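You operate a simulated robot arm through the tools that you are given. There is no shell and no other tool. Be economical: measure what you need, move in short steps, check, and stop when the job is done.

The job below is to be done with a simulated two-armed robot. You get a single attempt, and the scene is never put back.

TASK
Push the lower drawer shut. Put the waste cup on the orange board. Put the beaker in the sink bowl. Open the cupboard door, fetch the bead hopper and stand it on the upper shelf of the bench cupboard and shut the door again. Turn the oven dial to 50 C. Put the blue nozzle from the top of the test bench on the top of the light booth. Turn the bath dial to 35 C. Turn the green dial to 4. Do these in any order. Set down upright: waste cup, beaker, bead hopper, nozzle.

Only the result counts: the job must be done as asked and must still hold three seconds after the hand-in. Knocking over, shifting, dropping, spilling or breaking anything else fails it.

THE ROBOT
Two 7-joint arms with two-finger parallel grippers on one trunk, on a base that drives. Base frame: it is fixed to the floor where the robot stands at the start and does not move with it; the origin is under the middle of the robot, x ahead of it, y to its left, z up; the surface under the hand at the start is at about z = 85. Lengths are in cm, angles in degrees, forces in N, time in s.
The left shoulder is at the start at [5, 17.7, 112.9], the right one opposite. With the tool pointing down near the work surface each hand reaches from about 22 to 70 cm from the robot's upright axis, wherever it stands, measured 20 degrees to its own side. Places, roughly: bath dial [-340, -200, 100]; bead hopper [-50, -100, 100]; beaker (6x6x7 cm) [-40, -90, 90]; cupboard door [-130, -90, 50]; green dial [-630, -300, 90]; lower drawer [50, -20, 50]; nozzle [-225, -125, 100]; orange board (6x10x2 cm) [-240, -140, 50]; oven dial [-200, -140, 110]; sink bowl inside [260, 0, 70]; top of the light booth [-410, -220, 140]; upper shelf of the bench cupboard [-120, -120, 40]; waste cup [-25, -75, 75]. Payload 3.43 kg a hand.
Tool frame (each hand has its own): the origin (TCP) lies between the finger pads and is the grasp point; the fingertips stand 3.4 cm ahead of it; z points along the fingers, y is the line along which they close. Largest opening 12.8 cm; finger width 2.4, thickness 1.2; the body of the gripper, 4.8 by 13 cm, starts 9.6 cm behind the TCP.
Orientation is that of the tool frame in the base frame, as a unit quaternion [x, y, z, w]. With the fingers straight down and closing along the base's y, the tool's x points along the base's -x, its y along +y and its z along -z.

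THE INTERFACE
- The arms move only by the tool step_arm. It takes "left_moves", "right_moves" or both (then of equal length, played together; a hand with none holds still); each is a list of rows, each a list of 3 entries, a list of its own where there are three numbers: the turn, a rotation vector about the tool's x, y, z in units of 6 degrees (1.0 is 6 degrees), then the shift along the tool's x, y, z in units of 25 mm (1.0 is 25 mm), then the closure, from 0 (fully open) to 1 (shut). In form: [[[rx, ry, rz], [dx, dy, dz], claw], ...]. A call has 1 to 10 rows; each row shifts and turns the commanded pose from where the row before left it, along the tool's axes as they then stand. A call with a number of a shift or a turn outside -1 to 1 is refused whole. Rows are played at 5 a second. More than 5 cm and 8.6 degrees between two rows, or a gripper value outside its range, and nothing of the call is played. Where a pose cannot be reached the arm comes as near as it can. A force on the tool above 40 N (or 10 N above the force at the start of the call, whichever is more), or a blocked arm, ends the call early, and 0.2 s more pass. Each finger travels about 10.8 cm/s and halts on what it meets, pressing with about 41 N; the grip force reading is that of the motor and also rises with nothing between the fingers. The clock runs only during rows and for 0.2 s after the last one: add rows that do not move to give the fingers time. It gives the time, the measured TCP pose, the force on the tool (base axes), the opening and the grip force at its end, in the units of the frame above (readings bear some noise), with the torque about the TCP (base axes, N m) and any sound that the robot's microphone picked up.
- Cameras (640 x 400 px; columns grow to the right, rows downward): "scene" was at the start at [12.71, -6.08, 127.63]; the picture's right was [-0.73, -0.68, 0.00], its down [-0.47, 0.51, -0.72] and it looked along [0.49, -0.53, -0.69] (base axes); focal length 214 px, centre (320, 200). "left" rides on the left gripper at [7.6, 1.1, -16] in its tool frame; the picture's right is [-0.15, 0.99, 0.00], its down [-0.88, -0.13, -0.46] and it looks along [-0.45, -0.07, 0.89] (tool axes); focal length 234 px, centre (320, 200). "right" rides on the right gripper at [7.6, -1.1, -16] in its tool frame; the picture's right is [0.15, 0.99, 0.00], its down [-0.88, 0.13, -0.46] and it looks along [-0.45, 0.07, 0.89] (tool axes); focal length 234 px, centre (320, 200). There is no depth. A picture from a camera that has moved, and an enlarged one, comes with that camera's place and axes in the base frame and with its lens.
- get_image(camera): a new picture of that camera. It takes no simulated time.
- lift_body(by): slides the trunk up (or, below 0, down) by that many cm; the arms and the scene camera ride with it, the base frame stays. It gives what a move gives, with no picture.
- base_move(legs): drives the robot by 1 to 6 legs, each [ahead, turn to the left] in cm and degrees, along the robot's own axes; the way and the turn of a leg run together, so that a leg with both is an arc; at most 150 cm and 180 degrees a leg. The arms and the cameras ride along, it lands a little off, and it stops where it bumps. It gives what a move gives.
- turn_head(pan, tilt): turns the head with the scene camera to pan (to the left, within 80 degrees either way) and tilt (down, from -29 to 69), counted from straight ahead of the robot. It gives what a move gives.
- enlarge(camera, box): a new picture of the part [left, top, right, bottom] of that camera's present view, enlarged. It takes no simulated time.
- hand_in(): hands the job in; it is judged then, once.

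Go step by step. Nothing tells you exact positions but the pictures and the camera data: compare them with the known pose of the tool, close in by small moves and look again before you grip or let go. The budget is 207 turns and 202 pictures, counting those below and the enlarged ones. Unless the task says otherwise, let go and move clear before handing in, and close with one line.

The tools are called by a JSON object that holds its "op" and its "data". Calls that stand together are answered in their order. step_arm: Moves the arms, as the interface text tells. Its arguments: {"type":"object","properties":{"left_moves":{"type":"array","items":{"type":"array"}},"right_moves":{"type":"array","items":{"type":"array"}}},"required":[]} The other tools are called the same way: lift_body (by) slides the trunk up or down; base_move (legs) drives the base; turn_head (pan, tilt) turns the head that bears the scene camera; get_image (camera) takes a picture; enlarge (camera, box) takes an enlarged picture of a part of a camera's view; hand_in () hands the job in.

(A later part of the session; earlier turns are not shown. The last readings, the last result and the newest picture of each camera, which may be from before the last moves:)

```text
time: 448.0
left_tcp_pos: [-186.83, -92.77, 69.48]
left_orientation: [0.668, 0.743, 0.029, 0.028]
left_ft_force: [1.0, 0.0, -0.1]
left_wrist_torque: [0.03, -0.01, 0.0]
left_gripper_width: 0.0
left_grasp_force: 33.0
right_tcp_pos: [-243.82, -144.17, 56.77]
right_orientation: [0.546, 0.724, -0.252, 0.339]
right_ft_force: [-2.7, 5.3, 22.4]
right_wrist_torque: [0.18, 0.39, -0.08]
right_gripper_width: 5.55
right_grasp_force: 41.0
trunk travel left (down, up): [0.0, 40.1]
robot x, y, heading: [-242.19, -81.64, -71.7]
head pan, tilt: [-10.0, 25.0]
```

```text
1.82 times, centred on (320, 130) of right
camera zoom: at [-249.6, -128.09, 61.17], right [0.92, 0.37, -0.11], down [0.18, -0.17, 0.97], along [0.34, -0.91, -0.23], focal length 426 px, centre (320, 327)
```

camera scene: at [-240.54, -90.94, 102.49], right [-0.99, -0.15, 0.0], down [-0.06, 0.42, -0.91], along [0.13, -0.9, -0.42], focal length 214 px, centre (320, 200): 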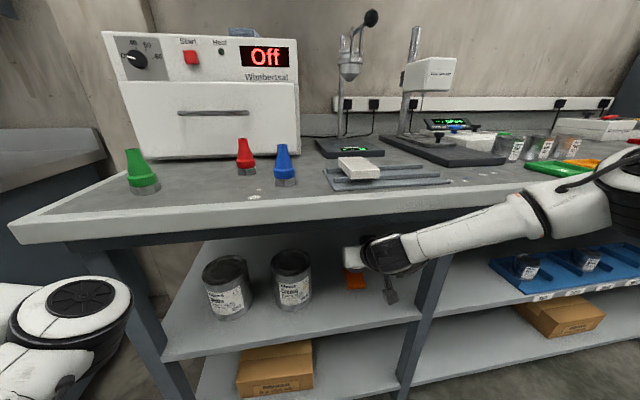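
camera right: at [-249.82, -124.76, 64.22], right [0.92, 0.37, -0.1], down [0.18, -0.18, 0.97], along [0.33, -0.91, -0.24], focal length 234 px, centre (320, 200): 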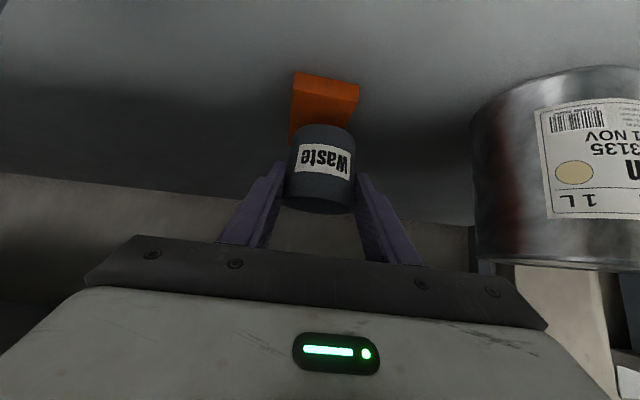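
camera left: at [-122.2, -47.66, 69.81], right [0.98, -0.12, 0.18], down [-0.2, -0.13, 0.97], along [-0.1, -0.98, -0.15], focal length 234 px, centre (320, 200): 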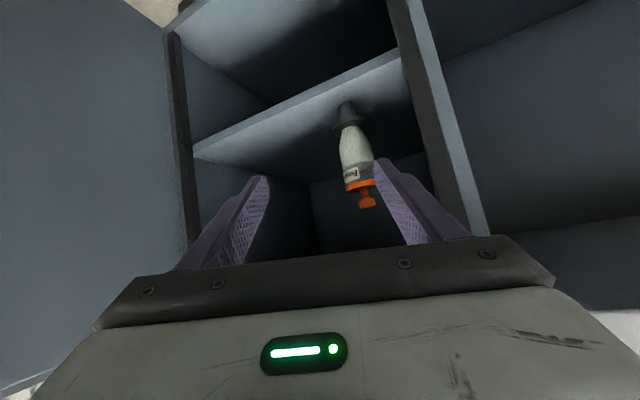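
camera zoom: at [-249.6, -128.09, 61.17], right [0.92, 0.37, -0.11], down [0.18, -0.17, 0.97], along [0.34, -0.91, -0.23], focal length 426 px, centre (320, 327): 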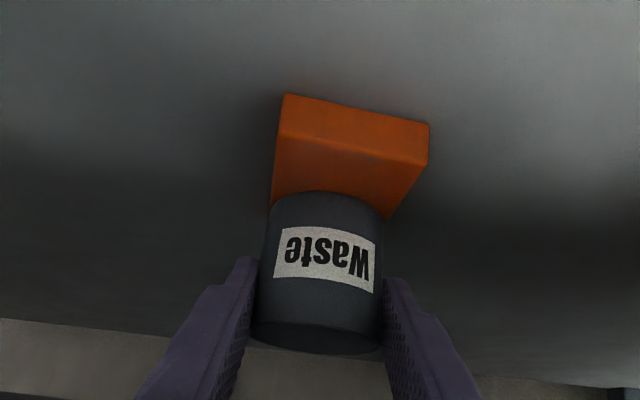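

It's on the board. I relieve the pressure, open, and withdraw along the finger azimuth.

{"op": "step_arm", "data": {"right_moves": [[[0, 0, 0], [-0.12, 0, -0.1], 0.75], [[0, 0, 0], [0, 0, 0], 0.57], [[0, 0, 0], [0, 0, 0], 0.5], [[0, 0, 0], [0, 0, 0], 0.42], [[0, 0, 0], [0, 0, 0], 0.33], [[0, 0, 0], [0, 0, 0], 0.33]]}}

{"op": "step_arm", "data": {"right_moves": [[[0, 0, 0], [0.33, 0, -0.38], 0.33], [[0, 0, 0], [0.65, 0, -0.76], 0.33], [[0, 0, 0], [0.65, 0, -0.76], 0.33], [[0, 0, 0], [0.65, 0, -0.76], 0.33], [[0, 0, 0], [0.65, 0, -0.76], 0.33]]}}

{"op": "get_image", "data": {"camera": "right"}}

```text
time: 449.4
left_tcp_pos: [-186.85, -92.73, 69.41]
left_orientation: [0.668, 0.743, 0.03, 0.028]
left_ft_force: [-0.3, 0.6, -0.3]
left_wrist_torque: [-0.01, 0.01, 0.0]
left_gripper_width: 0.0
left_grasp_force: 33.3
right_tcp_pos: [-243.83, -144.2, 56.84]
right_orientation: [0.546, 0.726, -0.248, 0.336]
right_ft_force: [0.3, -0.4, 0.0]
right_wrist_torque: [0.01, 0.02, 0.0]
right_gripper_width: 8.56
right_grasp_force: 0.0
trunk travel left (down, up): [0.0, 40.1]
robot x, y, heading: [-241.74, -81.8, -71.0]
head pan, tilt: [-10.0, 25.0]
```

```text
time: 450.6
left_tcp_pos: [-186.85, -92.87, 69.31]
left_orientation: [0.669, 0.742, 0.03, 0.028]
left_ft_force: [1.2, -0.2, 0.5]
left_wrist_torque: [0.0, 0.05, 0.03]
left_gripper_width: 0.04
left_grasp_force: 33.4
right_tcp_pos: [-247.05, -133.28, 56.85]
right_orientation: [0.547, 0.726, -0.249, 0.335]
right_ft_force: [0.1, -0.1, -1.2]
right_wrist_torque: [0.01, 0.02, 0.03]
right_gripper_width: 8.56
right_grasp_force: 0.0
trunk travel left (down, up): [0.0, 40.1]
robot x, y, heading: [-241.85, -82.44, -71.3]
head pan, tilt: [-10.0, 25.0]
```

```text
35 pictures are left
camera right: at [-252.96, -117.23, 61.35], right [0.92, 0.37, -0.11], down [0.18, -0.18, 0.97], along [0.33, -0.91, -0.24], focal length 234 px, centre (320, 200)
```

right: 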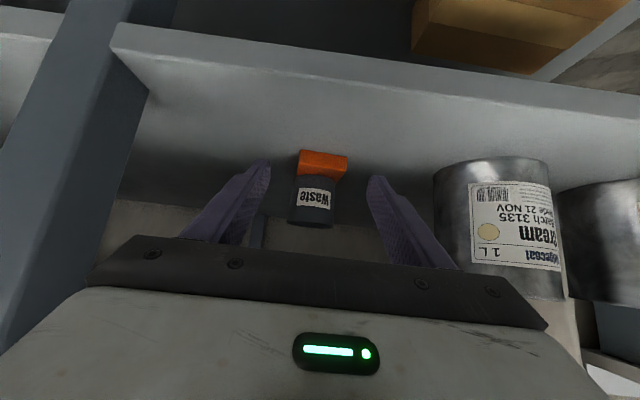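

The cup stands upright on the orange board. Next is the oven dial: I back out, raise the trunk fully, and tilt the right hand to horizontal.

{"op": "base_move", "data": {"legs": [[-34, 0]]}}

{"op": "lift_body", "data": {"by": 40}}

{"op": "base_move", "data": {"legs": [[0, 90], [31, 0], [0, -90]]}}

{"op": "step_arm", "data": {"right_moves": [[[0, -0.85, 0], [-0.5, 0, 0], 0.3], [[0, -0.85, 0], [-0.5, 0, 0], 0.3], [[0, -0.85, 0], [-0.5, 0, 0], 0.3], [[0, -0.85, 0], [-0.5, 0, 0], 0.3], [[0, -0.85, 0], [0, 0, 0], 0.3], [[0, -0.85, 0], [0, 0, 0], 0.3], [[0, -0.85, 0], [0, 0, 0], 0.3], [[0, -0.8, 0], [0, 0, 0], 0.3]]}}

{"op": "turn_head", "data": {"pan": -12, "tilt": 15}}

{"op": "get_image", "data": {"camera": "scene"}}

```text
time: 452.9
left_tcp_pos: [-197.85, -60.33, 69.43]
left_orientation: [0.669, 0.742, 0.03, 0.028]
left_ft_force: [0.7, 0.8, -0.8]
left_wrist_torque: [-0.01, 0.02, -0.02]
left_gripper_width: 0.01
left_grasp_force: 33.1
right_tcp_pos: [-258.23, -100.65, 56.9]
right_orientation: [0.547, 0.725, -0.25, 0.335]
right_ft_force: [0.0, -0.6, -1.3]
right_wrist_torque: [-0.01, 0.01, 0.02]
right_gripper_width: 8.58
right_grasp_force: 0.1
trunk travel left (down, up): [0.0, 40.1]
robot x, y, heading: [-253.18, -49.59, -71.7]
head pan, tilt: [-10.0, 25.0]
```

```text
time: 456.7
left_tcp_pos: [-197.79, -60.39, 109.33]
left_orientation: [0.669, 0.742, 0.03, 0.028]
left_ft_force: [-0.4, 0.0, 0.1]
left_wrist_torque: [-0.04, 0.01, -0.03]
left_gripper_width: 0.0
left_grasp_force: 32.9
right_tcp_pos: [-258.05, -100.65, 96.77]
right_orientation: [0.546, 0.726, -0.249, 0.337]
right_ft_force: [0.4, -0.2, 0.4]
right_wrist_torque: [0.01, 0.02, 0.01]
right_gripper_width: 8.58
right_grasp_force: 0.1
trunk travel left (down, up): [-40.0, 0.1]
robot x, y, heading: [-252.86, -49.06, -71.6]
head pan, tilt: [-10.0, 25.0]
```

```text
time: 466.5
left_tcp_pos: [-168.52, -52.24, 109.4]
left_orientation: [0.681, 0.731, 0.029, 0.029]
left_ft_force: [0.4, 0.3, 0.9]
left_wrist_torque: [0.0, -0.01, 0.01]
left_gripper_width: 0.01
left_grasp_force: 33.3
right_tcp_pos: [-229.97, -90.84, 96.85]
right_orientation: [0.559, 0.716, -0.254, 0.332]
right_ft_force: [-0.7, 0.0, 0.6]
right_wrist_torque: [0.03, 0.02, 0.0]
right_gripper_width: 8.59
right_grasp_force: 0.1
trunk travel left (down, up): [-40.0, 0.1]
robot x, y, heading: [-222.95, -39.76, -73.4]
head pan, tilt: [-10.0, 25.0]
```

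```text
time: 468.3
left_tcp_pos: [-168.4, -52.22, 109.27]
left_orientation: [0.681, 0.731, 0.029, 0.029]
left_ft_force: [-0.1, -0.1, -0.4]
left_wrist_torque: [-0.02, 0.02, 0.0]
left_gripper_width: 0.0
left_grasp_force: 33.0
right_tcp_pos: [-227.49, -93.47, 103.02]
right_orientation: [0.526, 0.676, -0.315, 0.409]
right_ft_force: [-0.4, -0.1, 0.1]
right_wrist_torque: [0.01, -0.01, -0.01]
right_gripper_width: 8.96
right_grasp_force: 0.1
right hand out of reach, approached as far as the arm can: row 1, 2, 3, 4, 5, 6, 7, 8
trunk travel left (down, up): [-40.0, 0.1]
robot x, y, heading: [-223.2, -39.76, -73.4]
head pan, tilt: [-10.0, 25.0]
```

```text
time: 469.0
left_tcp_pos: [-168.44, -52.42, 109.38]
left_orientation: [0.681, 0.731, 0.029, 0.028]
left_ft_force: [0.6, -0.2, 0.1]
left_wrist_torque: [0.0, 0.0, 0.0]
left_gripper_width: 0.0
left_grasp_force: 33.3
right_tcp_pos: [-227.52, -93.55, 103.19]
right_orientation: [0.527, 0.675, -0.315, 0.409]
right_ft_force: [-0.2, -0.3, 0.1]
right_wrist_torque: [-0.02, 0.02, 0.01]
right_gripper_width: 8.95
right_grasp_force: 0.2
trunk travel left (down, up): [-40.0, 0.1]
robot x, y, heading: [-223.34, -39.8, -73.3]
head pan, tilt: [-12.0, 15.0]
```

```text
34 pictures are left
camera scene: at [-220.27, -55.71, 142.11], right [-1.0, -0.08, 0.0], down [-0.02, 0.26, -0.97], along [0.08, -0.96, -0.26], focal length 214 px, centre (320, 200)
```

scene: 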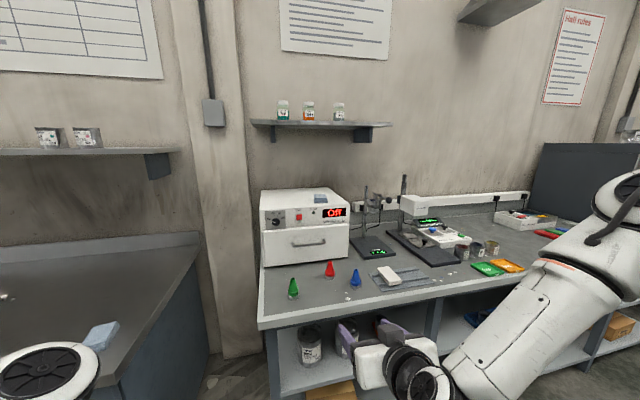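

The dial is at about (-194.7,-138,110). I drive so it lies ahead-right at about 62 cm and look closely.

{"op": "base_move", "data": {"legs": [[0, 25.3], [41, 0], [0, -23.6]]}}

{"op": "step_arm", "data": {"right_moves": [[[0, 0, 0], [-0.88, 0, -0.47], 0.5], [[0, 0, 0], [-0.88, 0, -0.47], 0.5], [[0, 0, 0], [-0.88, 0, -0.47], 0.5], [[0, -0.9, 0], [-0.4, 0, 0.2], 0.5], [[0, -0.9, 0], [-0.3, 0, 0.2], 0.5], [[0, -0.9, 0], [-0.2, 0, 0.2], 0.5], [[0, -0.9, 0], [-0.1, 0, 0.2], 0.5], [[0, -0.9, 0], [0, 0, 0.2], 0.5]]}}

{"op": "enlarge", "data": {"camera": "scene", "box": [240, 160, 440, 320]}}

```text
time: 474.0
left_tcp_pos: [-140.47, -81.32, 109.36]
left_orientation: [0.67, 0.742, 0.03, 0.028]
left_ft_force: [0.2, -0.2, 0.0]
left_wrist_torque: [-0.02, -0.02, 0.01]
left_gripper_width: 0.01
left_grasp_force: 32.7
right_tcp_pos: [-198.25, -124.31, 103.05]
right_orientation: [0.517, 0.683, -0.309, 0.414]
right_ft_force: [0.4, -0.3, 0.3]
right_wrist_torque: [0.02, 0.02, 0.02]
right_gripper_width: 8.95
right_grasp_force: 0.1
trunk travel left (down, up): [-40.0, 0.1]
robot x, y, heading: [-195.57, -70.24, -71.3]
head pan, tilt: [-12.0, 15.0]
```

```text
time: 475.8
left_tcp_pos: [-140.47, -81.24, 109.3]
left_orientation: [0.669, 0.742, 0.029, 0.028]
left_ft_force: [-1.2, 0.2, 1.0]
left_wrist_torque: [-0.04, 0.01, -0.01]
left_gripper_width: 0.0
left_grasp_force: 33.2
right_tcp_pos: [-197.8, -125.94, 111.66]
right_orientation: [0.485, 0.641, -0.356, 0.475]
right_ft_force: [-0.3, 0.3, 0.5]
right_wrist_torque: [0.03, 0.0, 0.0]
right_gripper_width: 6.41
right_grasp_force: 0.1
right hand out of reach, approached as far as the arm can: row 6, 7, 8
trunk travel left (down, up): [-40.0, 0.1]
robot x, y, heading: [-195.49, -70.24, -71.5]
head pan, tilt: [-12.0, 15.0]
```

```text
2.50 times, centred on (340, 240) of scene
camera zoom: at [-192.18, -86.35, 142.11], right [-0.99, -0.11, 0.0], down [-0.03, 0.26, -0.97], along [0.11, -0.96, -0.26], focal length 536 px, centre (270, 100)
```

zoom: 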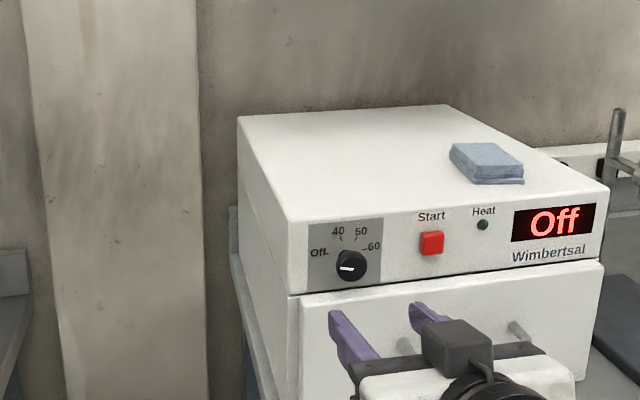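

The dial reads Off/40/50/60 with a display beside it, and its knob front is at about (-195,-137.4,110). I align with it and pre-roll the hand 36° counter-clockwise.

{"op": "step_arm", "data": {"right_moves": [[[0, 0, 0], [-0.5, -0.1, 0.6], 0.5], [[0, 0, 0], [-0.42, -0.08, 0.6], 0.5], [[0, 0, -1], [0, 0, 0], 0.5], [[0, 0, -1], [0, 0, 0], 0.5], [[0, 0, -1], [0, 0, 0], 0.5], [[0, 0, -1], [0, 0, 0], 0.5], [[0, 0, -1], [0, 0, 0], 0.5], [[0, 0, -1], [0, 0, 0], 0.5]]}}

{"op": "get_image", "data": {"camera": "right"}}

```text
time: 477.6
left_tcp_pos: [-140.47, -81.37, 109.39]
left_orientation: [0.669, 0.742, 0.029, 0.028]
left_ft_force: [0.3, 0.4, 0.3]
left_wrist_torque: [-0.04, -0.02, -0.02]
left_gripper_width: 0.0
left_grasp_force: 32.4
right_tcp_pos: [-197.15, -129.45, 113.15]
right_orientation: [0.263, 0.761, -0.486, 0.34]
right_ft_force: [0.4, -0.2, 0.5]
right_wrist_torque: [0.03, 0.01, 0.01]
right_gripper_width: 6.39
right_grasp_force: 0.1
trunk travel left (down, up): [-40.0, 0.1]
robot x, y, heading: [-195.74, -70.68, -71.4]
head pan, tilt: [-12.0, 15.0]
```

```text
32 pictures are left
camera right: at [-207.03, -114.75, 112.53], right [0.63, 0.4, -0.67], down [0.53, 0.41, 0.74], along [0.57, -0.82, 0.05], focal length 234 px, centre (320, 200)
```

right: 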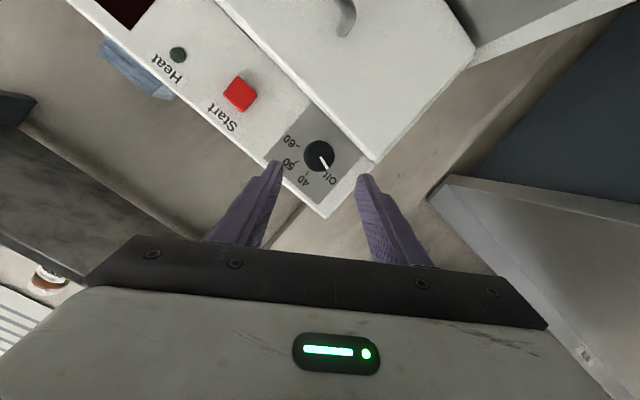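

Clear view: pointer at Off; 50 lies about 105° clockwise. I advance 6.4 cm onto the knob and close.

{"op": "step_arm", "data": {"right_moves": [[[0, 0, 0], [0, 0, 0.9], 0.5], [[0, 0, 0], [0, 0, 0.9], 0.5], [[0, 0, 0], [0, 0, 0.75], 0.5], [[0, 0, 0], [0, 0, 0], 0.65], [[0, 0, 0], [0, 0, 0], 0.8], [[0, 0, 0], [0, 0, 0], 0.9], [[0, 0, 0], [0, 0, 0], 0.9]]}}

{"op": "get_image", "data": {"camera": "right"}}

```text
time: 479.2
left_tcp_pos: [-140.35, -81.32, 109.38]
left_orientation: [0.67, 0.742, 0.03, 0.028]
left_ft_force: [0.6, 0.7, -0.5]
left_wrist_torque: [0.01, -0.01, 0.01]
left_gripper_width: 0.0
left_grasp_force: 33.4
right_tcp_pos: [-195.64, -134.88, 111.64]
right_orientation: [0.265, 0.762, -0.484, 0.34]
right_ft_force: [8.1, 7.0, -9.0]
right_wrist_torque: [0.18, -0.33, 0.93]
right_gripper_width: 3.31
right_grasp_force: 45.0
right hand out of reach, approached as far as the arm can: row 3
trunk travel left (down, up): [-40.0, 0.1]
robot x, y, heading: [-195.31, -70.45, -71.5]
head pan, tilt: [-12.0, 15.0]
```

```text
31 pictures are left
camera right: at [-205.56, -120.21, 111.1], right [0.63, 0.4, -0.66], down [0.53, 0.4, 0.75], along [0.57, -0.82, 0.04], focal length 234 px, centre (320, 200)
```

right: 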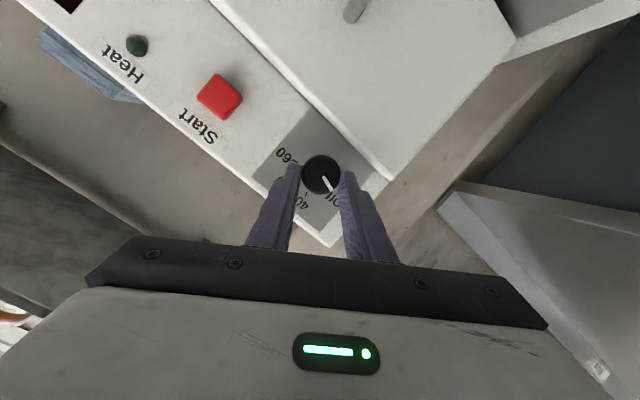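

Knob gripped (3.3 cm). I turn clockwise 54° first.

{"op": "step_arm", "data": {"right_moves": [[[0, 0, 0.9], [0, 0, 0], 0.9], [[0, 0, 0.9], [0, 0, 0], 0.9], [[0, 0, 0.9], [0, 0, 0], 0.9], [[0, 0, 0.9], [0, 0, 0], 0.9], [[0, 0, 0.9], [0, 0, 0], 0.9], [[0, 0, 0.9], [0, 0, 0], 0.9], [[0, 0, 0.9], [0, 0, 0], 0.9], [[0, 0, 0.9], [0, 0, 0], 0.9], [[0, 0, 0.9], [0, 0, 0], 0.9], [[0, 0, 0.9], [0, 0, 0], 0.9]]}}

{"op": "enlarge", "data": {"camera": "scene", "box": [240, 200, 440, 320]}}

```text
time: 481.4
left_tcp_pos: [-140.57, -81.31, 109.4]
left_orientation: [0.669, 0.742, 0.03, 0.028]
left_ft_force: [0.5, 0.3, -0.4]
left_wrist_torque: [0.01, -0.03, -0.01]
left_gripper_width: 0.0
left_grasp_force: 32.9
right_tcp_pos: [-195.96, -135.19, 111.7]
right_orientation: [0.583, 0.558, -0.276, 0.523]
right_ft_force: [-4.7, 11.9, -12.5]
right_wrist_torque: [1.15, 0.4, 0.27]
right_gripper_width: 3.31
right_grasp_force: 45.2
trunk travel left (down, up): [-40.0, 0.1]
robot x, y, heading: [-195.61, -70.22, -71.3]
head pan, tilt: [-12.0, 15.0]
```

```text
3.20 times, centred on (340, 260) of scene
camera zoom: at [-192.24, -86.34, 142.11], right [-0.99, -0.11, 0.0], down [-0.03, 0.26, -0.97], along [0.11, -0.96, -0.26], focal length 686 px, centre (256, 8)
```

zoom: 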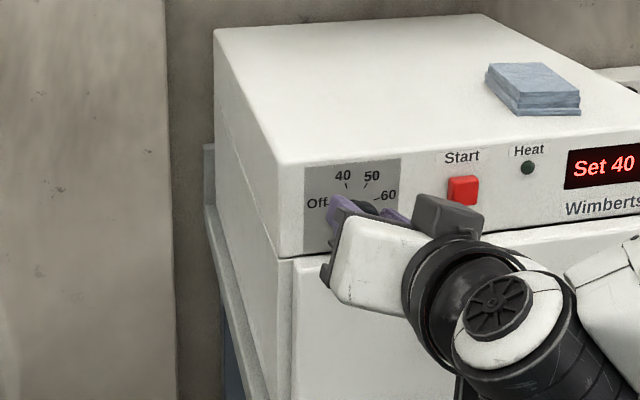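

The display says "Set 40" after 54°. I turn another 43°.

{"op": "step_arm", "data": {"right_moves": [[[0, 0, 0.9], [0, 0, 0], 0.9], [[0, 0, 0.9], [0, 0, 0], 0.9], [[0, 0, 0.9], [0, 0, 0], 0.9], [[0, 0, 0.9], [0, 0, 0], 0.9], [[0, 0, 0.9], [0, 0, 0], 0.9], [[0, 0, 0.9], [0, 0, 0], 0.9], [[0, 0, 0.9], [0, 0, 0], 0.9], [[0, 0, 0.9], [0, 0, 0], 0.9]]}}

{"op": "enlarge", "data": {"camera": "scene", "box": [240, 200, 440, 320]}}

```text
time: 483.2
left_tcp_pos: [-140.59, -81.42, 109.45]
left_orientation: [0.669, 0.742, 0.03, 0.03]
left_ft_force: [1.4, 0.2, 0.1]
left_wrist_torque: [0.05, 0.0, -0.02]
left_gripper_width: 0.03
left_grasp_force: 33.0
right_tcp_pos: [-196.32, -135.28, 111.56]
right_orientation: [0.749, 0.301, -0.066, 0.587]
right_ft_force: [-13.6, 5.0, -13.0]
right_wrist_torque: [0.97, 0.5, 0.24]
right_gripper_width: 3.18
right_grasp_force: 45.7
trunk travel left (down, up): [-40.0, 0.1]
robot x, y, heading: [-195.3, -70.8, -71.5]
head pan, tilt: [-12.0, 15.0]
```

```text
3.20 times, centred on (340, 260) of scene
camera zoom: at [-192.4, -86.47, 142.1], right [-0.99, -0.11, 0.0], down [-0.03, 0.26, -0.97], along [0.11, -0.96, -0.26], focal length 686 px, centre (256, 8)
```

zoom: 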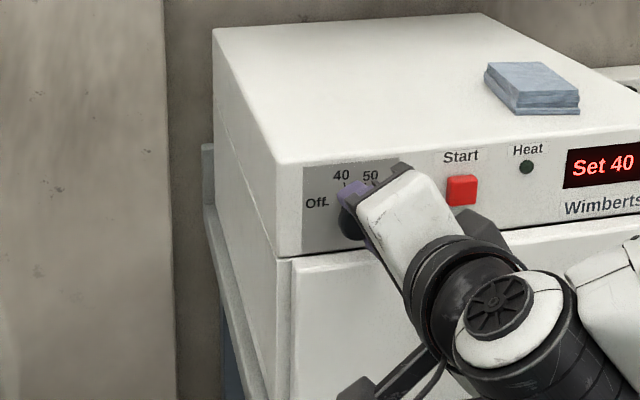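

Still 40; perhaps the knob slipped a little. I turn a further 16°.

{"op": "step_arm", "data": {"right_moves": [[[0, 0, 0.9], [0, 0, 0], 0.95], [[0, 0, 0.9], [0, 0, 0], 0.95], [[0, 0, 0.9], [0, 0, 0], 0.95]]}}

{"op": "enlarge", "data": {"camera": "scene", "box": [240, 200, 440, 320]}}

```text
time: 484.0
left_tcp_pos: [-140.67, -81.52, 109.56]
left_orientation: [0.669, 0.742, 0.031, 0.027]
left_ft_force: [-0.1, -0.7, -0.2]
left_wrist_torque: [0.0, -0.02, 0.02]
left_gripper_width: 0.0
left_grasp_force: 33.3
right_tcp_pos: [-196.48, -135.18, 111.38]
right_orientation: [0.785, 0.193, 0.017, 0.589]
right_ft_force: [-15.9, 2.8, -15.6]
right_wrist_torque: [1.02, 0.55, 0.58]
right_gripper_width: 3.16
right_grasp_force: 44.8
trunk travel left (down, up): [-40.0, 0.1]
robot x, y, heading: [-195.75, -70.64, -71.5]
head pan, tilt: [-12.0, 15.0]
```

```text
3.20 times, centred on (340, 260) of scene
camera zoom: at [-192.42, -86.52, 142.09], right [-0.99, -0.11, 0.0], down [-0.03, 0.26, -0.97], along [0.11, -0.96, -0.26], focal length 686 px, centre (256, 8)
```

zoom: 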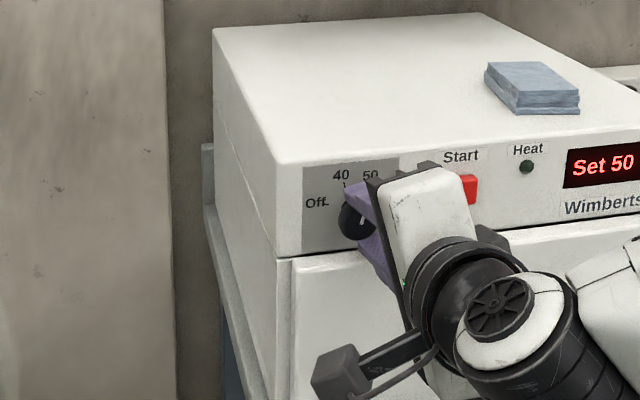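

"Set 50". I add about 10° to sit on the mark rather than the threshold, then release and back off to inspect.

{"op": "step_arm", "data": {"right_moves": [[[0, 0, 0.9], [0, 0, 0], 0.95], [[0, 0, 0.8], [0, 0, 0], 0.95], [[0, 0, 0], [0, 0, 0], 0.6], [[0, 0, 0], [0, 0, 0], 0.5], [[0, 0, 0], [0, 0, -0.8], 0.5], [[0, 0, 0], [0, 0, -1], 0.5], [[0, 0, 0], [0, 0, -1], 0.5], [[0, 0, 0], [0, 0, -1], 0.5]]}}

{"op": "enlarge", "data": {"camera": "scene", "box": [250, 210, 410, 310]}}

```text
time: 485.8
left_tcp_pos: [-140.5, -81.29, 109.48]
left_orientation: [0.669, 0.742, 0.029, 0.028]
left_ft_force: [0.5, 0.5, -0.9]
left_wrist_torque: [-0.03, -0.03, -0.01]
left_gripper_width: 0.0
left_grasp_force: 32.8
right_tcp_pos: [-198.62, -126.51, 114.64]
right_orientation: [0.795, 0.126, 0.072, 0.589]
right_ft_force: [-0.9, 0.7, -1.0]
right_wrist_torque: [0.0, 0.03, -0.08]
right_gripper_width: 6.4
right_grasp_force: 0.1
trunk travel left (down, up): [-40.0, 0.1]
robot x, y, heading: [-195.35, -70.19, -71.5]
head pan, tilt: [-12.0, 15.0]
```

```text
4.00 times, centred on (330, 260) of scene
camera zoom: at [-192.19, -86.31, 142.12], right [-0.99, -0.11, 0.0], down [-0.03, 0.26, -0.97], along [0.11, -0.96, -0.26], focal length 858 px, centre (280, -40)
```

zoom: 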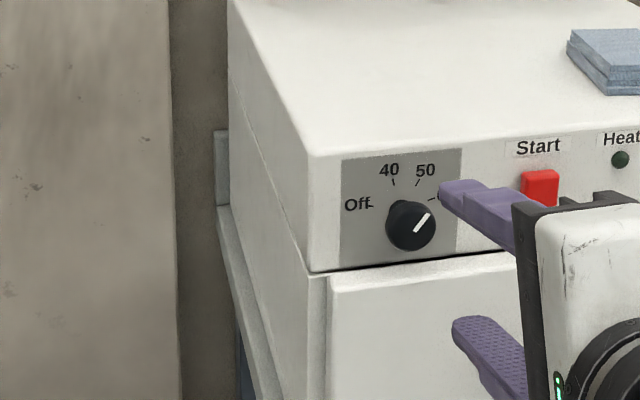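

The pointer sits on the 50 mark within a few degrees. Now the nozzle: I back off, reset the hand's roll and tilt to straight down, and move in front of it.

{"op": "base_move", "data": {"legs": [[-26, 0], [0, -90], [29, 0], [0, 90]]}}

{"op": "step_arm", "data": {"right_moves": [[[0, 0, -1], [0, 0, 0], 0.5], [[0, 0, -1], [0, 0, 0], 0.5], [[0, 0, -1], [0, 0, 0], 0.5], [[0, 0, -1], [0, 0, 0], 0.5], [[0, 0, -1], [0, 0, 0], 0.5], [[0, 0, -1], [0, 0, 0], 0.5], [[0, 0, -1], [0, 0, 0], 0.5], [[0, 0, -1], [0, 0, 0], 0.5], [[0, 0, -1], [0, 0, 0], 0.5], [[0, 0, -1], [0, 0, 0], 0.5]]}}

{"op": "step_arm", "data": {"right_moves": [[[0, 0, -1], [0, 0, 0], 0.5], [[0, 0, -1], [0, 0, 0], 0.5], [[0, 0, -1], [0, 0, 0], 0.5], [[0, 0, -1], [0, 0, 0], 0.5], [[0, 0, -0.6], [0, 0, 0], 0.5], [[0, 1, 0], [0, 0, -0.4], 0.5], [[0, 1, 0], [0, 0, -0.4], 0.5], [[0, 1, 0], [0, 0, -0.4], 0.5], [[0, 1, 0], [0, 0, 0], 0.5], [[0, 1, 0], [0, 0, 0], 0.5]]}}

{"op": "step_arm", "data": {"right_moves": [[[0, 1, 0], [0, 0, 0], 0.5], [[0, 1, 0], [0, 0, 0], 0.5], [[0, 1, 0], [0, 0, 0], 0.5], [[0, 1, 0], [0, 0, 0], 0.5], [[0, 1, 0], [0, 0, 0], 0.5], [[0, 1, 0], [0, 0, 0], 0.5], [[0, 1, 0], [0, 0, 0], 0.5]]}}

```text
time: 497.0
left_tcp_pos: [-176.31, -64.78, 109.42]
left_orientation: [0.658, 0.752, 0.03, 0.027]
left_ft_force: [-0.3, -0.5, 0.1]
left_wrist_torque: [0.02, 0.0, 0.01]
left_gripper_width: 0.03
left_grasp_force: 32.6
right_tcp_pos: [-232.98, -111.87, 114.5]
right_orientation: [0.793, 0.139, 0.081, 0.588]
right_ft_force: [0.3, 0.2, -0.3]
right_wrist_torque: [0.03, 0.01, 0.0]
right_gripper_width: 6.41
right_grasp_force: 0.0
trunk travel left (down, up): [-40.0, 0.1]
robot x, y, heading: [-231.55, -55.55, -69.7]
head pan, tilt: [-12.0, 15.0]
```

```text
time: 499.2
left_tcp_pos: [-176.44, -65.01, 109.36]
left_orientation: [0.658, 0.752, 0.03, 0.027]
left_ft_force: [-0.8, -1.0, 0.6]
left_wrist_torque: [-0.03, 0.03, 0.01]
left_gripper_width: 0.0
left_grasp_force: 33.6
right_tcp_pos: [-232.9, -111.81, 114.47]
right_orientation: [0.617, 0.517, -0.224, 0.549]
right_ft_force: [-0.7, 0.3, -0.5]
right_wrist_torque: [0.03, -0.01, 0.02]
right_gripper_width: 6.4
right_grasp_force: 0.1
trunk travel left (down, up): [-40.0, 0.1]
robot x, y, heading: [-231.67, -55.68, -70.0]
head pan, tilt: [-12.0, 15.0]
```

```text
time: 501.4
left_tcp_pos: [-176.4, -64.76, 109.47]
left_orientation: [0.658, 0.752, 0.03, 0.027]
left_ft_force: [0.1, -0.5, 0.5]
left_wrist_torque: [-0.01, 0.0, 0.02]
left_gripper_width: 0.0
left_grasp_force: 33.1
right_tcp_pos: [-233.82, -109.21, 115.72]
right_orientation: [0.55, 0.752, -0.213, 0.295]
right_ft_force: [-0.4, -0.1, -0.3]
right_wrist_torque: [0.04, 0.01, 0.0]
right_gripper_width: 6.4
right_grasp_force: 0.1
trunk travel left (down, up): [-40.0, 0.1]
robot x, y, heading: [-231.75, -55.89, -70.0]
head pan, tilt: [-12.0, 15.0]
```

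```text
time: 503.0
left_tcp_pos: [-176.42, -64.82, 109.42]
left_orientation: [0.658, 0.752, 0.03, 0.027]
left_ft_force: [0.2, -0.9, 0.0]
left_wrist_torque: [0.02, -0.02, 0.01]
left_gripper_width: 0.0
left_grasp_force: 33.1
right_tcp_pos: [-233.85, -109.31, 115.71]
right_orientation: [0.59, 0.807, -0.001, 0.005]
right_ft_force: [-0.5, 0.1, -0.7]
right_wrist_torque: [0.03, 0.04, -0.01]
right_gripper_width: 6.41
right_grasp_force: 0.2
trunk travel left (down, up): [-40.0, 0.1]
robot x, y, heading: [-231.51, -55.71, -69.7]
head pan, tilt: [-12.0, 15.0]
```

I drive 14 cm forward, lower the trunk 8 cm and look down at the nozzle.

{"op": "base_move", "data": {"legs": [[14, 0]]}}

{"op": "lift_body", "data": {"by": -9}}

{"op": "get_image", "data": {"camera": "right"}}

```text
time: 504.3
left_tcp_pos: [-171.6, -77.31, 109.37]
left_orientation: [0.656, 0.754, 0.031, 0.027]
left_ft_force: [1.1, -1.0, 0.4]
left_wrist_torque: [0.03, 0.02, 0.0]
left_gripper_width: 0.0
left_grasp_force: 33.2
right_tcp_pos: [-228.88, -121.87, 115.77]
right_orientation: [0.588, 0.809, -0.001, 0.005]
right_ft_force: [-0.1, 0.1, 0.3]
right_wrist_torque: [0.01, 0.01, 0.03]
right_gripper_width: 6.39
right_grasp_force: 0.2
trunk travel left (down, up): [-40.0, 0.1]
robot x, y, heading: [-227.29, -68.49, -69.6]
head pan, tilt: [-12.0, 15.0]
```

```text
time: 505.6
left_tcp_pos: [-171.66, -77.24, 100.43]
left_orientation: [0.656, 0.754, 0.029, 0.027]
left_ft_force: [-1.0, 0.5, -0.3]
left_wrist_torque: [-0.01, 0.01, 0.01]
left_gripper_width: 0.01
left_grasp_force: 32.4
right_tcp_pos: [-228.98, -121.84, 106.79]
right_orientation: [0.588, 0.809, -0.002, 0.007]
right_ft_force: [-0.4, 0.4, 0.4]
right_wrist_torque: [-0.01, -0.02, -0.02]
right_gripper_width: 6.42
right_grasp_force: 0.1
trunk travel left (down, up): [-31.0, 9.1]
robot x, y, heading: [-227.0, -68.22, -69.3]
head pan, tilt: [-12.0, 15.0]
```

```text
26 pictures are left
camera right: at [-232.52, -114.77, 122.54], right [0.9, 0.44, 0.0], down [0.39, -0.79, 0.47], along [0.21, -0.42, -0.88], focal length 234 px, centre (320, 200)
```

right: 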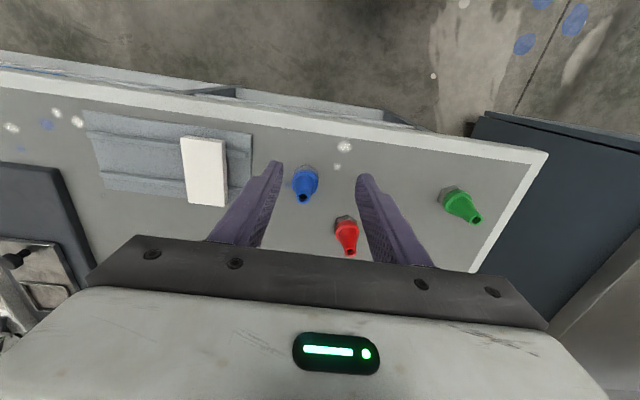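

The nozzle's centre is at (-228.25,-128.2). I move over it and down with the trunk.

{"op": "step_arm", "data": {"right_moves": [[[0, 0, 0], [-0.83, -0.165, 0.3], 0.5], [[0, 0, 0], [-0.83, -0.165, 0.4], 0.5], [[0, 0, 0], [-0.83, -0.165, 0.4], 0.5], [[0, 0, 0], [0, 0, 0.5], 0.5]]}}

{"op": "lift_body", "data": {"by": -4.5}}

{"op": "get_image", "data": {"camera": "right"}}

```text
time: 506.6
left_tcp_pos: [-171.67, -77.26, 100.28]
left_orientation: [0.656, 0.754, 0.03, 0.028]
left_ft_force: [0.5, 0.3, -0.4]
left_wrist_torque: [0.0, -0.01, 0.02]
left_gripper_width: 0.0
left_grasp_force: 32.6
right_tcp_pos: [-229.01, -127.68, 102.81]
right_orientation: [0.589, 0.808, -0.002, 0.007]
right_ft_force: [0.5, 0.4, -0.6]
right_wrist_torque: [-0.02, 0.01, 0.0]
right_gripper_width: 6.4
right_grasp_force: 0.1
right hand out of reach, approached as far as the arm can: row 3
trunk travel left (down, up): [-31.0, 9.1]
robot x, y, heading: [-226.82, -68.0, -69.7]
head pan, tilt: [-12.0, 15.0]
```

```text
time: 507.4
left_tcp_pos: [-171.7, -77.21, 95.92]
left_orientation: [0.656, 0.754, 0.031, 0.028]
left_ft_force: [0.0, -0.4, -0.5]
left_wrist_torque: [0.01, -0.01, -0.01]
left_gripper_width: 0.0
left_grasp_force: 32.8
right_tcp_pos: [-229.07, -127.74, 98.36]
right_orientation: [0.589, 0.808, -0.002, 0.007]
right_ft_force: [-0.4, 0.5, 0.0]
right_wrist_torque: [-0.02, 0.01, 0.03]
right_gripper_width: 6.39
right_grasp_force: 0.1
trunk travel left (down, up): [-26.5, 13.6]
robot x, y, heading: [-227.2, -68.11, -69.9]
head pan, tilt: [-12.0, 15.0]
```

```text
25 pictures are left
camera right: at [-232.6, -120.56, 114.12], right [0.9, 0.44, 0.0], down [0.39, -0.79, 0.47], along [0.21, -0.42, -0.88], focal length 234 px, centre (320, 200)
```

right: 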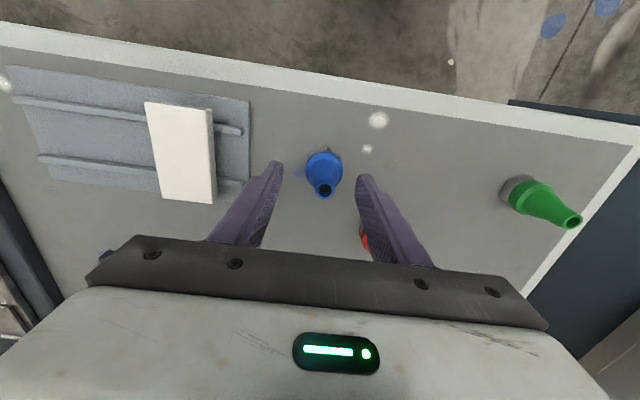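

A small correction, then down to z≈92 and grip.

{"op": "step_arm", "data": {"right_moves": [[[0, 0, 0], [-0.3, 0.23, 0], 0.5]]}}

{"op": "lift_body", "data": {"by": -6}}

{"op": "step_arm", "data": {"right_moves": [[[0, 0, 0], [0, 0, 0], 0.6], [[0, 0, 0], [0, 0, 0], 0.7], [[0, 0, 0], [0, 0, 0], 0.8], [[0, 0, 0], [0, 0, 0], 0.9], [[0, 0, 0], [0, 0, 0], 0.9]]}}

{"op": "get_image", "data": {"camera": "right"}}

```text
time: 507.8
left_tcp_pos: [-171.61, -77.22, 95.89]
left_orientation: [0.656, 0.753, 0.03, 0.027]
left_ft_force: [-0.5, -0.1, -0.5]
left_wrist_torque: [0.01, 0.01, 0.04]
left_gripper_width: 0.02
left_grasp_force: 33.6
right_tcp_pos: [-228.99, -127.73, 98.2]
right_orientation: [0.589, 0.808, -0.001, 0.007]
right_ft_force: [0.7, 0.3, 0.1]
right_wrist_torque: [0.01, 0.03, 0.02]
right_gripper_width: 6.4
right_grasp_force: 0.1
right hand out of reach, approached as far as the arm can: row 1
trunk travel left (down, up): [-26.5, 13.6]
robot x, y, heading: [-226.91, -68.41, -69.5]
head pan, tilt: [-12.0, 15.0]
```

```text
time: 508.8
left_tcp_pos: [-171.6, -77.21, 89.9]
left_orientation: [0.656, 0.753, 0.031, 0.028]
left_ft_force: [-0.7, -0.6, -0.6]
left_wrist_torque: [0.04, 0.0, -0.01]
left_gripper_width: 0.01
left_grasp_force: 33.2
right_tcp_pos: [-228.98, -127.6, 92.3]
right_orientation: [0.588, 0.809, -0.002, 0.007]
right_ft_force: [-0.5, 0.5, -0.1]
right_wrist_torque: [0.04, 0.02, -0.02]
right_gripper_width: 6.41
right_grasp_force: 0.0
trunk travel left (down, up): [-20.5, 19.6]
robot x, y, heading: [-226.84, -68.04, -69.4]
head pan, tilt: [-12.0, 15.0]
```

```text
time: 510.0
left_tcp_pos: [-171.72, -77.36, 89.86]
left_orientation: [0.657, 0.753, 0.03, 0.028]
left_ft_force: [0.4, 0.4, 0.1]
left_wrist_torque: [0.02, 0.0, 0.03]
left_gripper_width: 0.0
left_grasp_force: 33.1
right_tcp_pos: [-229.01, -127.73, 92.39]
right_orientation: [0.59, 0.808, -0.002, 0.007]
right_ft_force: [0.1, 0.4, 0.1]
right_wrist_torque: [-0.01, 0.06, -0.02]
right_gripper_width: 4.05
right_grasp_force: 41.1
trunk travel left (down, up): [-20.5, 19.6]
robot x, y, heading: [-227.56, -67.89, -69.2]
head pan, tilt: [-12.0, 15.0]
```

```text
24 pictures are left
camera right: at [-232.59, -120.58, 108.11], right [0.9, 0.44, 0.0], down [0.39, -0.79, 0.47], along [0.21, -0.42, -0.88], focal length 234 px, centre (320, 200)
```

right: 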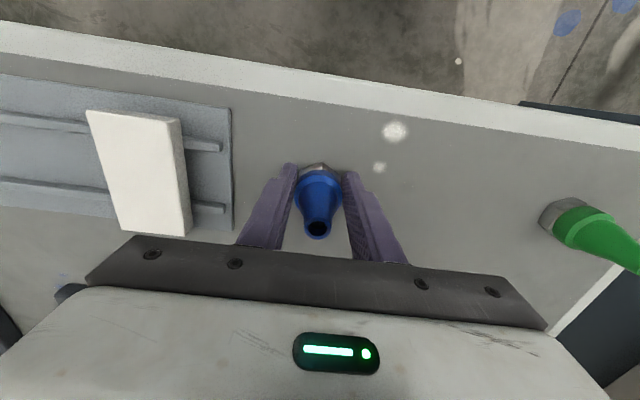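

Gripped well, but the light-booth top is high, so a tilted grip will be needed there. While the nozzle stands here I release, back off, tilt the hand 60° and regrip.

{"op": "step_arm", "data": {"right_moves": [[[0, 0, 0], [0, 0, 0], 0.65], [[0, 0, 0], [0, 0, 0], 0.55], [[0, 0, 0], [0, 0, 0], 0.5], [[0, 0, 0], [0, 0, 0], 0.5]]}}

{"op": "lift_body", "data": {"by": 9}}

{"op": "step_arm", "data": {"right_moves": [[[0, 0, 0], [1, 0, 0], 0.5], [[0, 0, 0], [1, 0, 0], 0.5], [[0, 0, 0], [1, 0, 0], 0.5], [[0, 0, 0], [1, 0, 0], 0.5]]}}

{"op": "step_arm", "data": {"right_moves": [[[0, -1, 0], [0, 0, 0], 0.5], [[0, -1, 0], [0, 0, 0], 0.5], [[0, -1, 0], [0, 0, 0], 0.5], [[0, -1, 0], [0, 0, 0], 0.5], [[0, -1, 0], [0, 0, 0], 0.5], [[0, -1, 0], [0, 0, 0], 0.5], [[0, -1, 0], [0, 0, 0], 0.5], [[0, -1, 0], [0, 0, 0], 0.5], [[0, -1, 0], [0, 0, 0], 0.5], [[0, -1, 0], [0, 0, 0], 0.5]]}}

{"op": "lift_body", "data": {"by": -8}}

{"op": "get_image", "data": {"camera": "right"}}

```text
time: 511.0
left_tcp_pos: [-171.68, -77.16, 89.92]
left_orientation: [0.656, 0.754, 0.03, 0.028]
left_ft_force: [-0.6, 0.5, 0.7]
left_wrist_torque: [-0.02, -0.01, 0.0]
left_gripper_width: 0.02
left_grasp_force: 33.4
right_tcp_pos: [-229.18, -127.79, 92.38]
right_orientation: [0.59, 0.807, -0.001, 0.007]
right_ft_force: [0.2, -1.9, 0.3]
right_wrist_torque: [0.03, -0.03, 0.01]
right_gripper_width: 6.39
right_grasp_force: 0.0
trunk travel left (down, up): [-20.5, 19.6]
robot x, y, heading: [-226.97, -67.8, -69.5]
head pan, tilt: [-12.0, 15.0]
```

```text
time: 512.3
left_tcp_pos: [-171.54, -77.25, 98.94]
left_orientation: [0.656, 0.754, 0.03, 0.028]
left_ft_force: [-0.6, 0.6, 0.6]
left_wrist_torque: [-0.02, 0.0, 0.0]
left_gripper_width: 0.0
left_grasp_force: 33.5
right_tcp_pos: [-229.16, -127.69, 101.39]
right_orientation: [0.589, 0.808, -0.002, 0.007]
right_ft_force: [0.1, -0.3, -0.5]
right_wrist_torque: [0.0, -0.02, 0.0]
right_gripper_width: 6.41
right_grasp_force: 0.1
trunk travel left (down, up): [-29.5, 10.6]
robot x, y, heading: [-227.27, -67.81, -69.9]
head pan, tilt: [-12.0, 15.0]
```

```text
time: 513.3
left_tcp_pos: [-171.61, -77.22, 98.95]
left_orientation: [0.656, 0.753, 0.03, 0.027]
left_ft_force: [0.2, 0.0, 0.1]
left_wrist_torque: [-0.04, -0.01, -0.03]
left_gripper_width: 0.0
left_grasp_force: 32.8
right_tcp_pos: [-232.09, -117.98, 101.14]
right_orientation: [0.589, 0.808, -0.001, 0.007]
right_ft_force: [0.6, -0.5, -0.4]
right_wrist_torque: [-0.05, -0.01, -0.02]
right_gripper_width: 6.42
right_grasp_force: 0.0
trunk travel left (down, up): [-29.5, 10.6]
robot x, y, heading: [-227.1, -68.06, -69.7]
head pan, tilt: [-12.0, 15.0]
```

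```text
time: 515.5
left_tcp_pos: [-171.6, -77.23, 98.83]
left_orientation: [0.656, 0.753, 0.03, 0.028]
left_ft_force: [0.9, -0.6, 0.2]
left_wrist_torque: [0.0, 0.0, -0.04]
left_gripper_width: 0.0
left_grasp_force: 32.7
right_tcp_pos: [-230.58, -120.83, 101.57]
right_orientation: [0.509, 0.696, -0.296, 0.411]
right_ft_force: [-0.4, -0.5, -0.5]
right_wrist_torque: [0.01, -0.02, -0.02]
right_gripper_width: 6.39
right_grasp_force: 0.1
right hand out of reach, approached as far as the arm can: row 9, 10
trunk travel left (down, up): [-29.5, 10.6]
robot x, y, heading: [-227.12, -68.22, -69.6]
head pan, tilt: [-12.0, 15.0]
```

```text
time: 516.7
left_tcp_pos: [-171.56, -77.28, 90.9]
left_orientation: [0.656, 0.753, 0.03, 0.027]
left_ft_force: [0.7, -0.3, -0.7]
left_wrist_torque: [-0.03, -0.02, -0.02]
left_gripper_width: 0.0
left_grasp_force: 33.0
right_tcp_pos: [-230.51, -120.92, 93.55]
right_orientation: [0.509, 0.696, -0.297, 0.41]
right_ft_force: [-0.7, 0.6, -0.8]
right_wrist_torque: [-0.01, 0.01, -0.03]
right_gripper_width: 6.37
right_grasp_force: 0.0
trunk travel left (down, up): [-21.5, 18.6]
robot x, y, heading: [-227.29, -67.89, -69.3]
head pan, tilt: [-12.0, 15.0]
```

```text
23 pictures are left
camera right: at [-237.05, -104.38, 94.59], right [0.92, 0.37, -0.12], down [0.13, 0.01, 0.99], along [0.37, -0.93, -0.04], focal length 234 px, centre (320, 200)
```

right: 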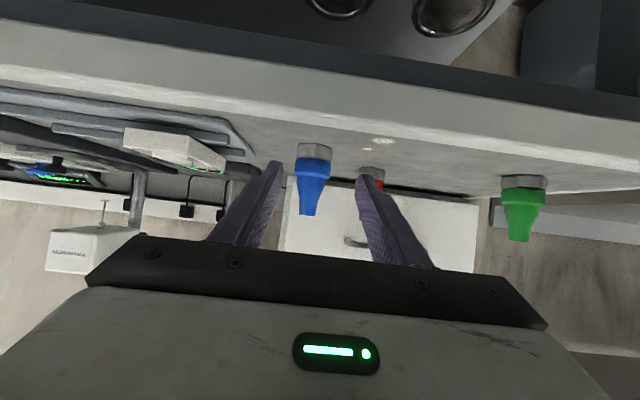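

Tilted about 61° and lined up. I advance 7 cm around the nozzle and grip.

{"op": "step_arm", "data": {"right_moves": [[[0, 0, 0], [-0.38, -0.055, 0.94], 0.5], [[0, 0, 0], [-0.38, -0.055, 0.94], 0.5], [[0, 0, 0], [-0.38, -0.055, 0.94], 0.5], [[0, 0, 0], [0, 0, 0], 0.6], [[0, 0, 0], [0, 0, 0], 0.7], [[0, 0, 0], [0, 0, 0], 0.8], [[0, 0, 0], [0, 0, 0], 0.9], [[0, 0, 0], [0, 0, 0], 0.9]]}}

{"op": "get_image", "data": {"camera": "right"}}

```text
time: 518.5
left_tcp_pos: [-171.62, -77.18, 90.83]
left_orientation: [0.656, 0.754, 0.03, 0.028]
left_ft_force: [0.5, 0.5, -1.5]
left_wrist_torque: [0.06, 0.0, -0.03]
left_gripper_width: 0.0
left_grasp_force: 33.2
right_tcp_pos: [-228.63, -128.16, 92.67]
right_orientation: [0.509, 0.696, -0.297, 0.41]
right_ft_force: [-1.3, 0.0, 0.3]
right_wrist_torque: [0.01, -0.01, -0.01]
right_gripper_width: 4.05
right_grasp_force: 41.0
trunk travel left (down, up): [-21.5, 18.6]
robot x, y, heading: [-226.69, -68.06, -69.5]
head pan, tilt: [-12.0, 15.0]
```

```text
22 pictures are left
camera right: at [-235.1, -111.64, 93.78], right [0.92, 0.37, -0.12], down [0.13, 0.01, 0.99], along [0.37, -0.93, -0.04], focal length 234 px, centre (320, 200)
```

right: 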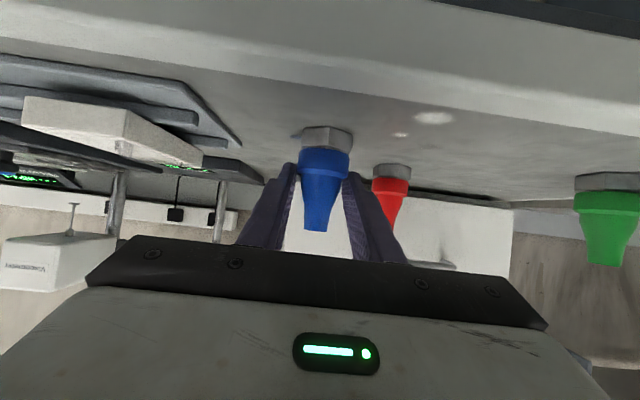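

Gripped upright. I lift, back off, and drive along the aisle to the light booth.

{"op": "lift_body", "data": {"by": 18.5}}

{"op": "base_move", "data": {"legs": [[-28, 0], [0, -92.3], [150, 0]]}}

{"op": "base_move", "data": {"legs": [[45, 0], [0, 90]]}}

{"op": "turn_head", "data": {"pan": 0, "tilt": 12}}

{"op": "get_image", "data": {"camera": "scene"}}

```text
time: 520.5
left_tcp_pos: [-171.61, -77.34, 109.45]
left_orientation: [0.656, 0.753, 0.03, 0.028]
left_ft_force: [-0.2, -0.8, 0.4]
left_wrist_torque: [0.02, 0.0, -0.01]
left_gripper_width: 0.0
left_grasp_force: 33.1
right_tcp_pos: [-228.67, -128.12, 111.18]
right_orientation: [0.508, 0.697, -0.296, 0.411]
right_ft_force: [0.1, 1.1, -1.5]
right_wrist_torque: [0.01, 0.01, -0.01]
right_gripper_width: 4.02
right_grasp_force: 41.1
trunk travel left (down, up): [-40.0, 0.1]
robot x, y, heading: [-227.04, -68.29, -69.7]
head pan, tilt: [-12.0, 15.0]
```

```text
time: 533.5
left_tcp_pos: [-396.34, -133.59, 109.42]
left_orientation: [0.999, 0.021, 0.001, 0.041]
left_ft_force: [0.0, 1.2, -0.9]
left_wrist_torque: [0.0, 0.0, 0.01]
left_gripper_width: 0.0
left_grasp_force: 32.7
right_tcp_pos: [-441.34, -72.18, 111.25]
right_orientation: [0.858, 0.091, -0.502, 0.056]
right_ft_force: [0.1, 0.5, -1.2]
right_wrist_torque: [0.01, -0.01, -0.02]
right_gripper_width: 4.01
right_grasp_force: 41.2
trunk travel left (down, up): [-40.0, 0.1]
robot x, y, heading: [-382.2, -79.33, -164.8]
head pan, tilt: [-12.0, 15.0]
```

```text
time: 540.1
left_tcp_pos: [-370.9, -104.94, 109.25]
left_orientation: [0.691, 0.722, 0.029, 0.029]
left_ft_force: [0.9, -0.3, 0.3]
left_wrist_torque: [0.03, 0.02, 0.01]
left_gripper_width: 0.0
left_grasp_force: 33.1
right_tcp_pos: [-432.55, -150.15, 111.19]
right_orientation: [0.541, 0.672, -0.315, 0.396]
right_ft_force: [0.4, -0.5, -0.7]
right_wrist_torque: [-0.01, -0.03, -0.03]
right_gripper_width: 4.08
right_grasp_force: 41.2
trunk travel left (down, up): [-40.0, 0.1]
robot x, y, heading: [-425.07, -90.39, -75.1]
head pan, tilt: [-12.0, 15.0]
```

```text
time: 540.9
left_tcp_pos: [-370.91, -104.9, 109.38]
left_orientation: [0.692, 0.721, 0.028, 0.029]
left_ft_force: [-0.9, 0.2, -0.2]
left_wrist_torque: [-0.01, 0.01, -0.02]
left_gripper_width: 0.02
left_grasp_force: 32.9
right_tcp_pos: [-432.53, -150.02, 111.3]
right_orientation: [0.541, 0.672, -0.315, 0.396]
right_ft_force: [-0.5, 0.1, -0.6]
right_wrist_torque: [0.0, 0.01, -0.01]
right_gripper_width: 4.02
right_grasp_force: 41.3
trunk travel left (down, up): [-40.0, 0.1]
robot x, y, heading: [-425.11, -90.4, -75.2]
head pan, tilt: [0.0, 12.0]
```

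```text
21 pictures are left
camera scene: at [-420.95, -106.5, 142.6], right [-0.97, -0.26, 0.0], down [-0.05, 0.2, -0.98], along [0.25, -0.95, -0.21], focal length 214 px, centre (320, 200)
```

scene: 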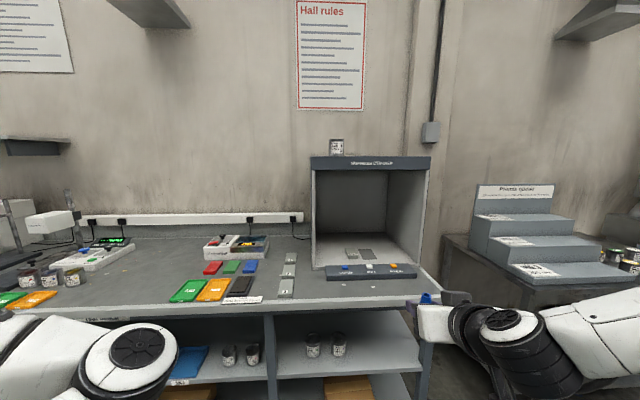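

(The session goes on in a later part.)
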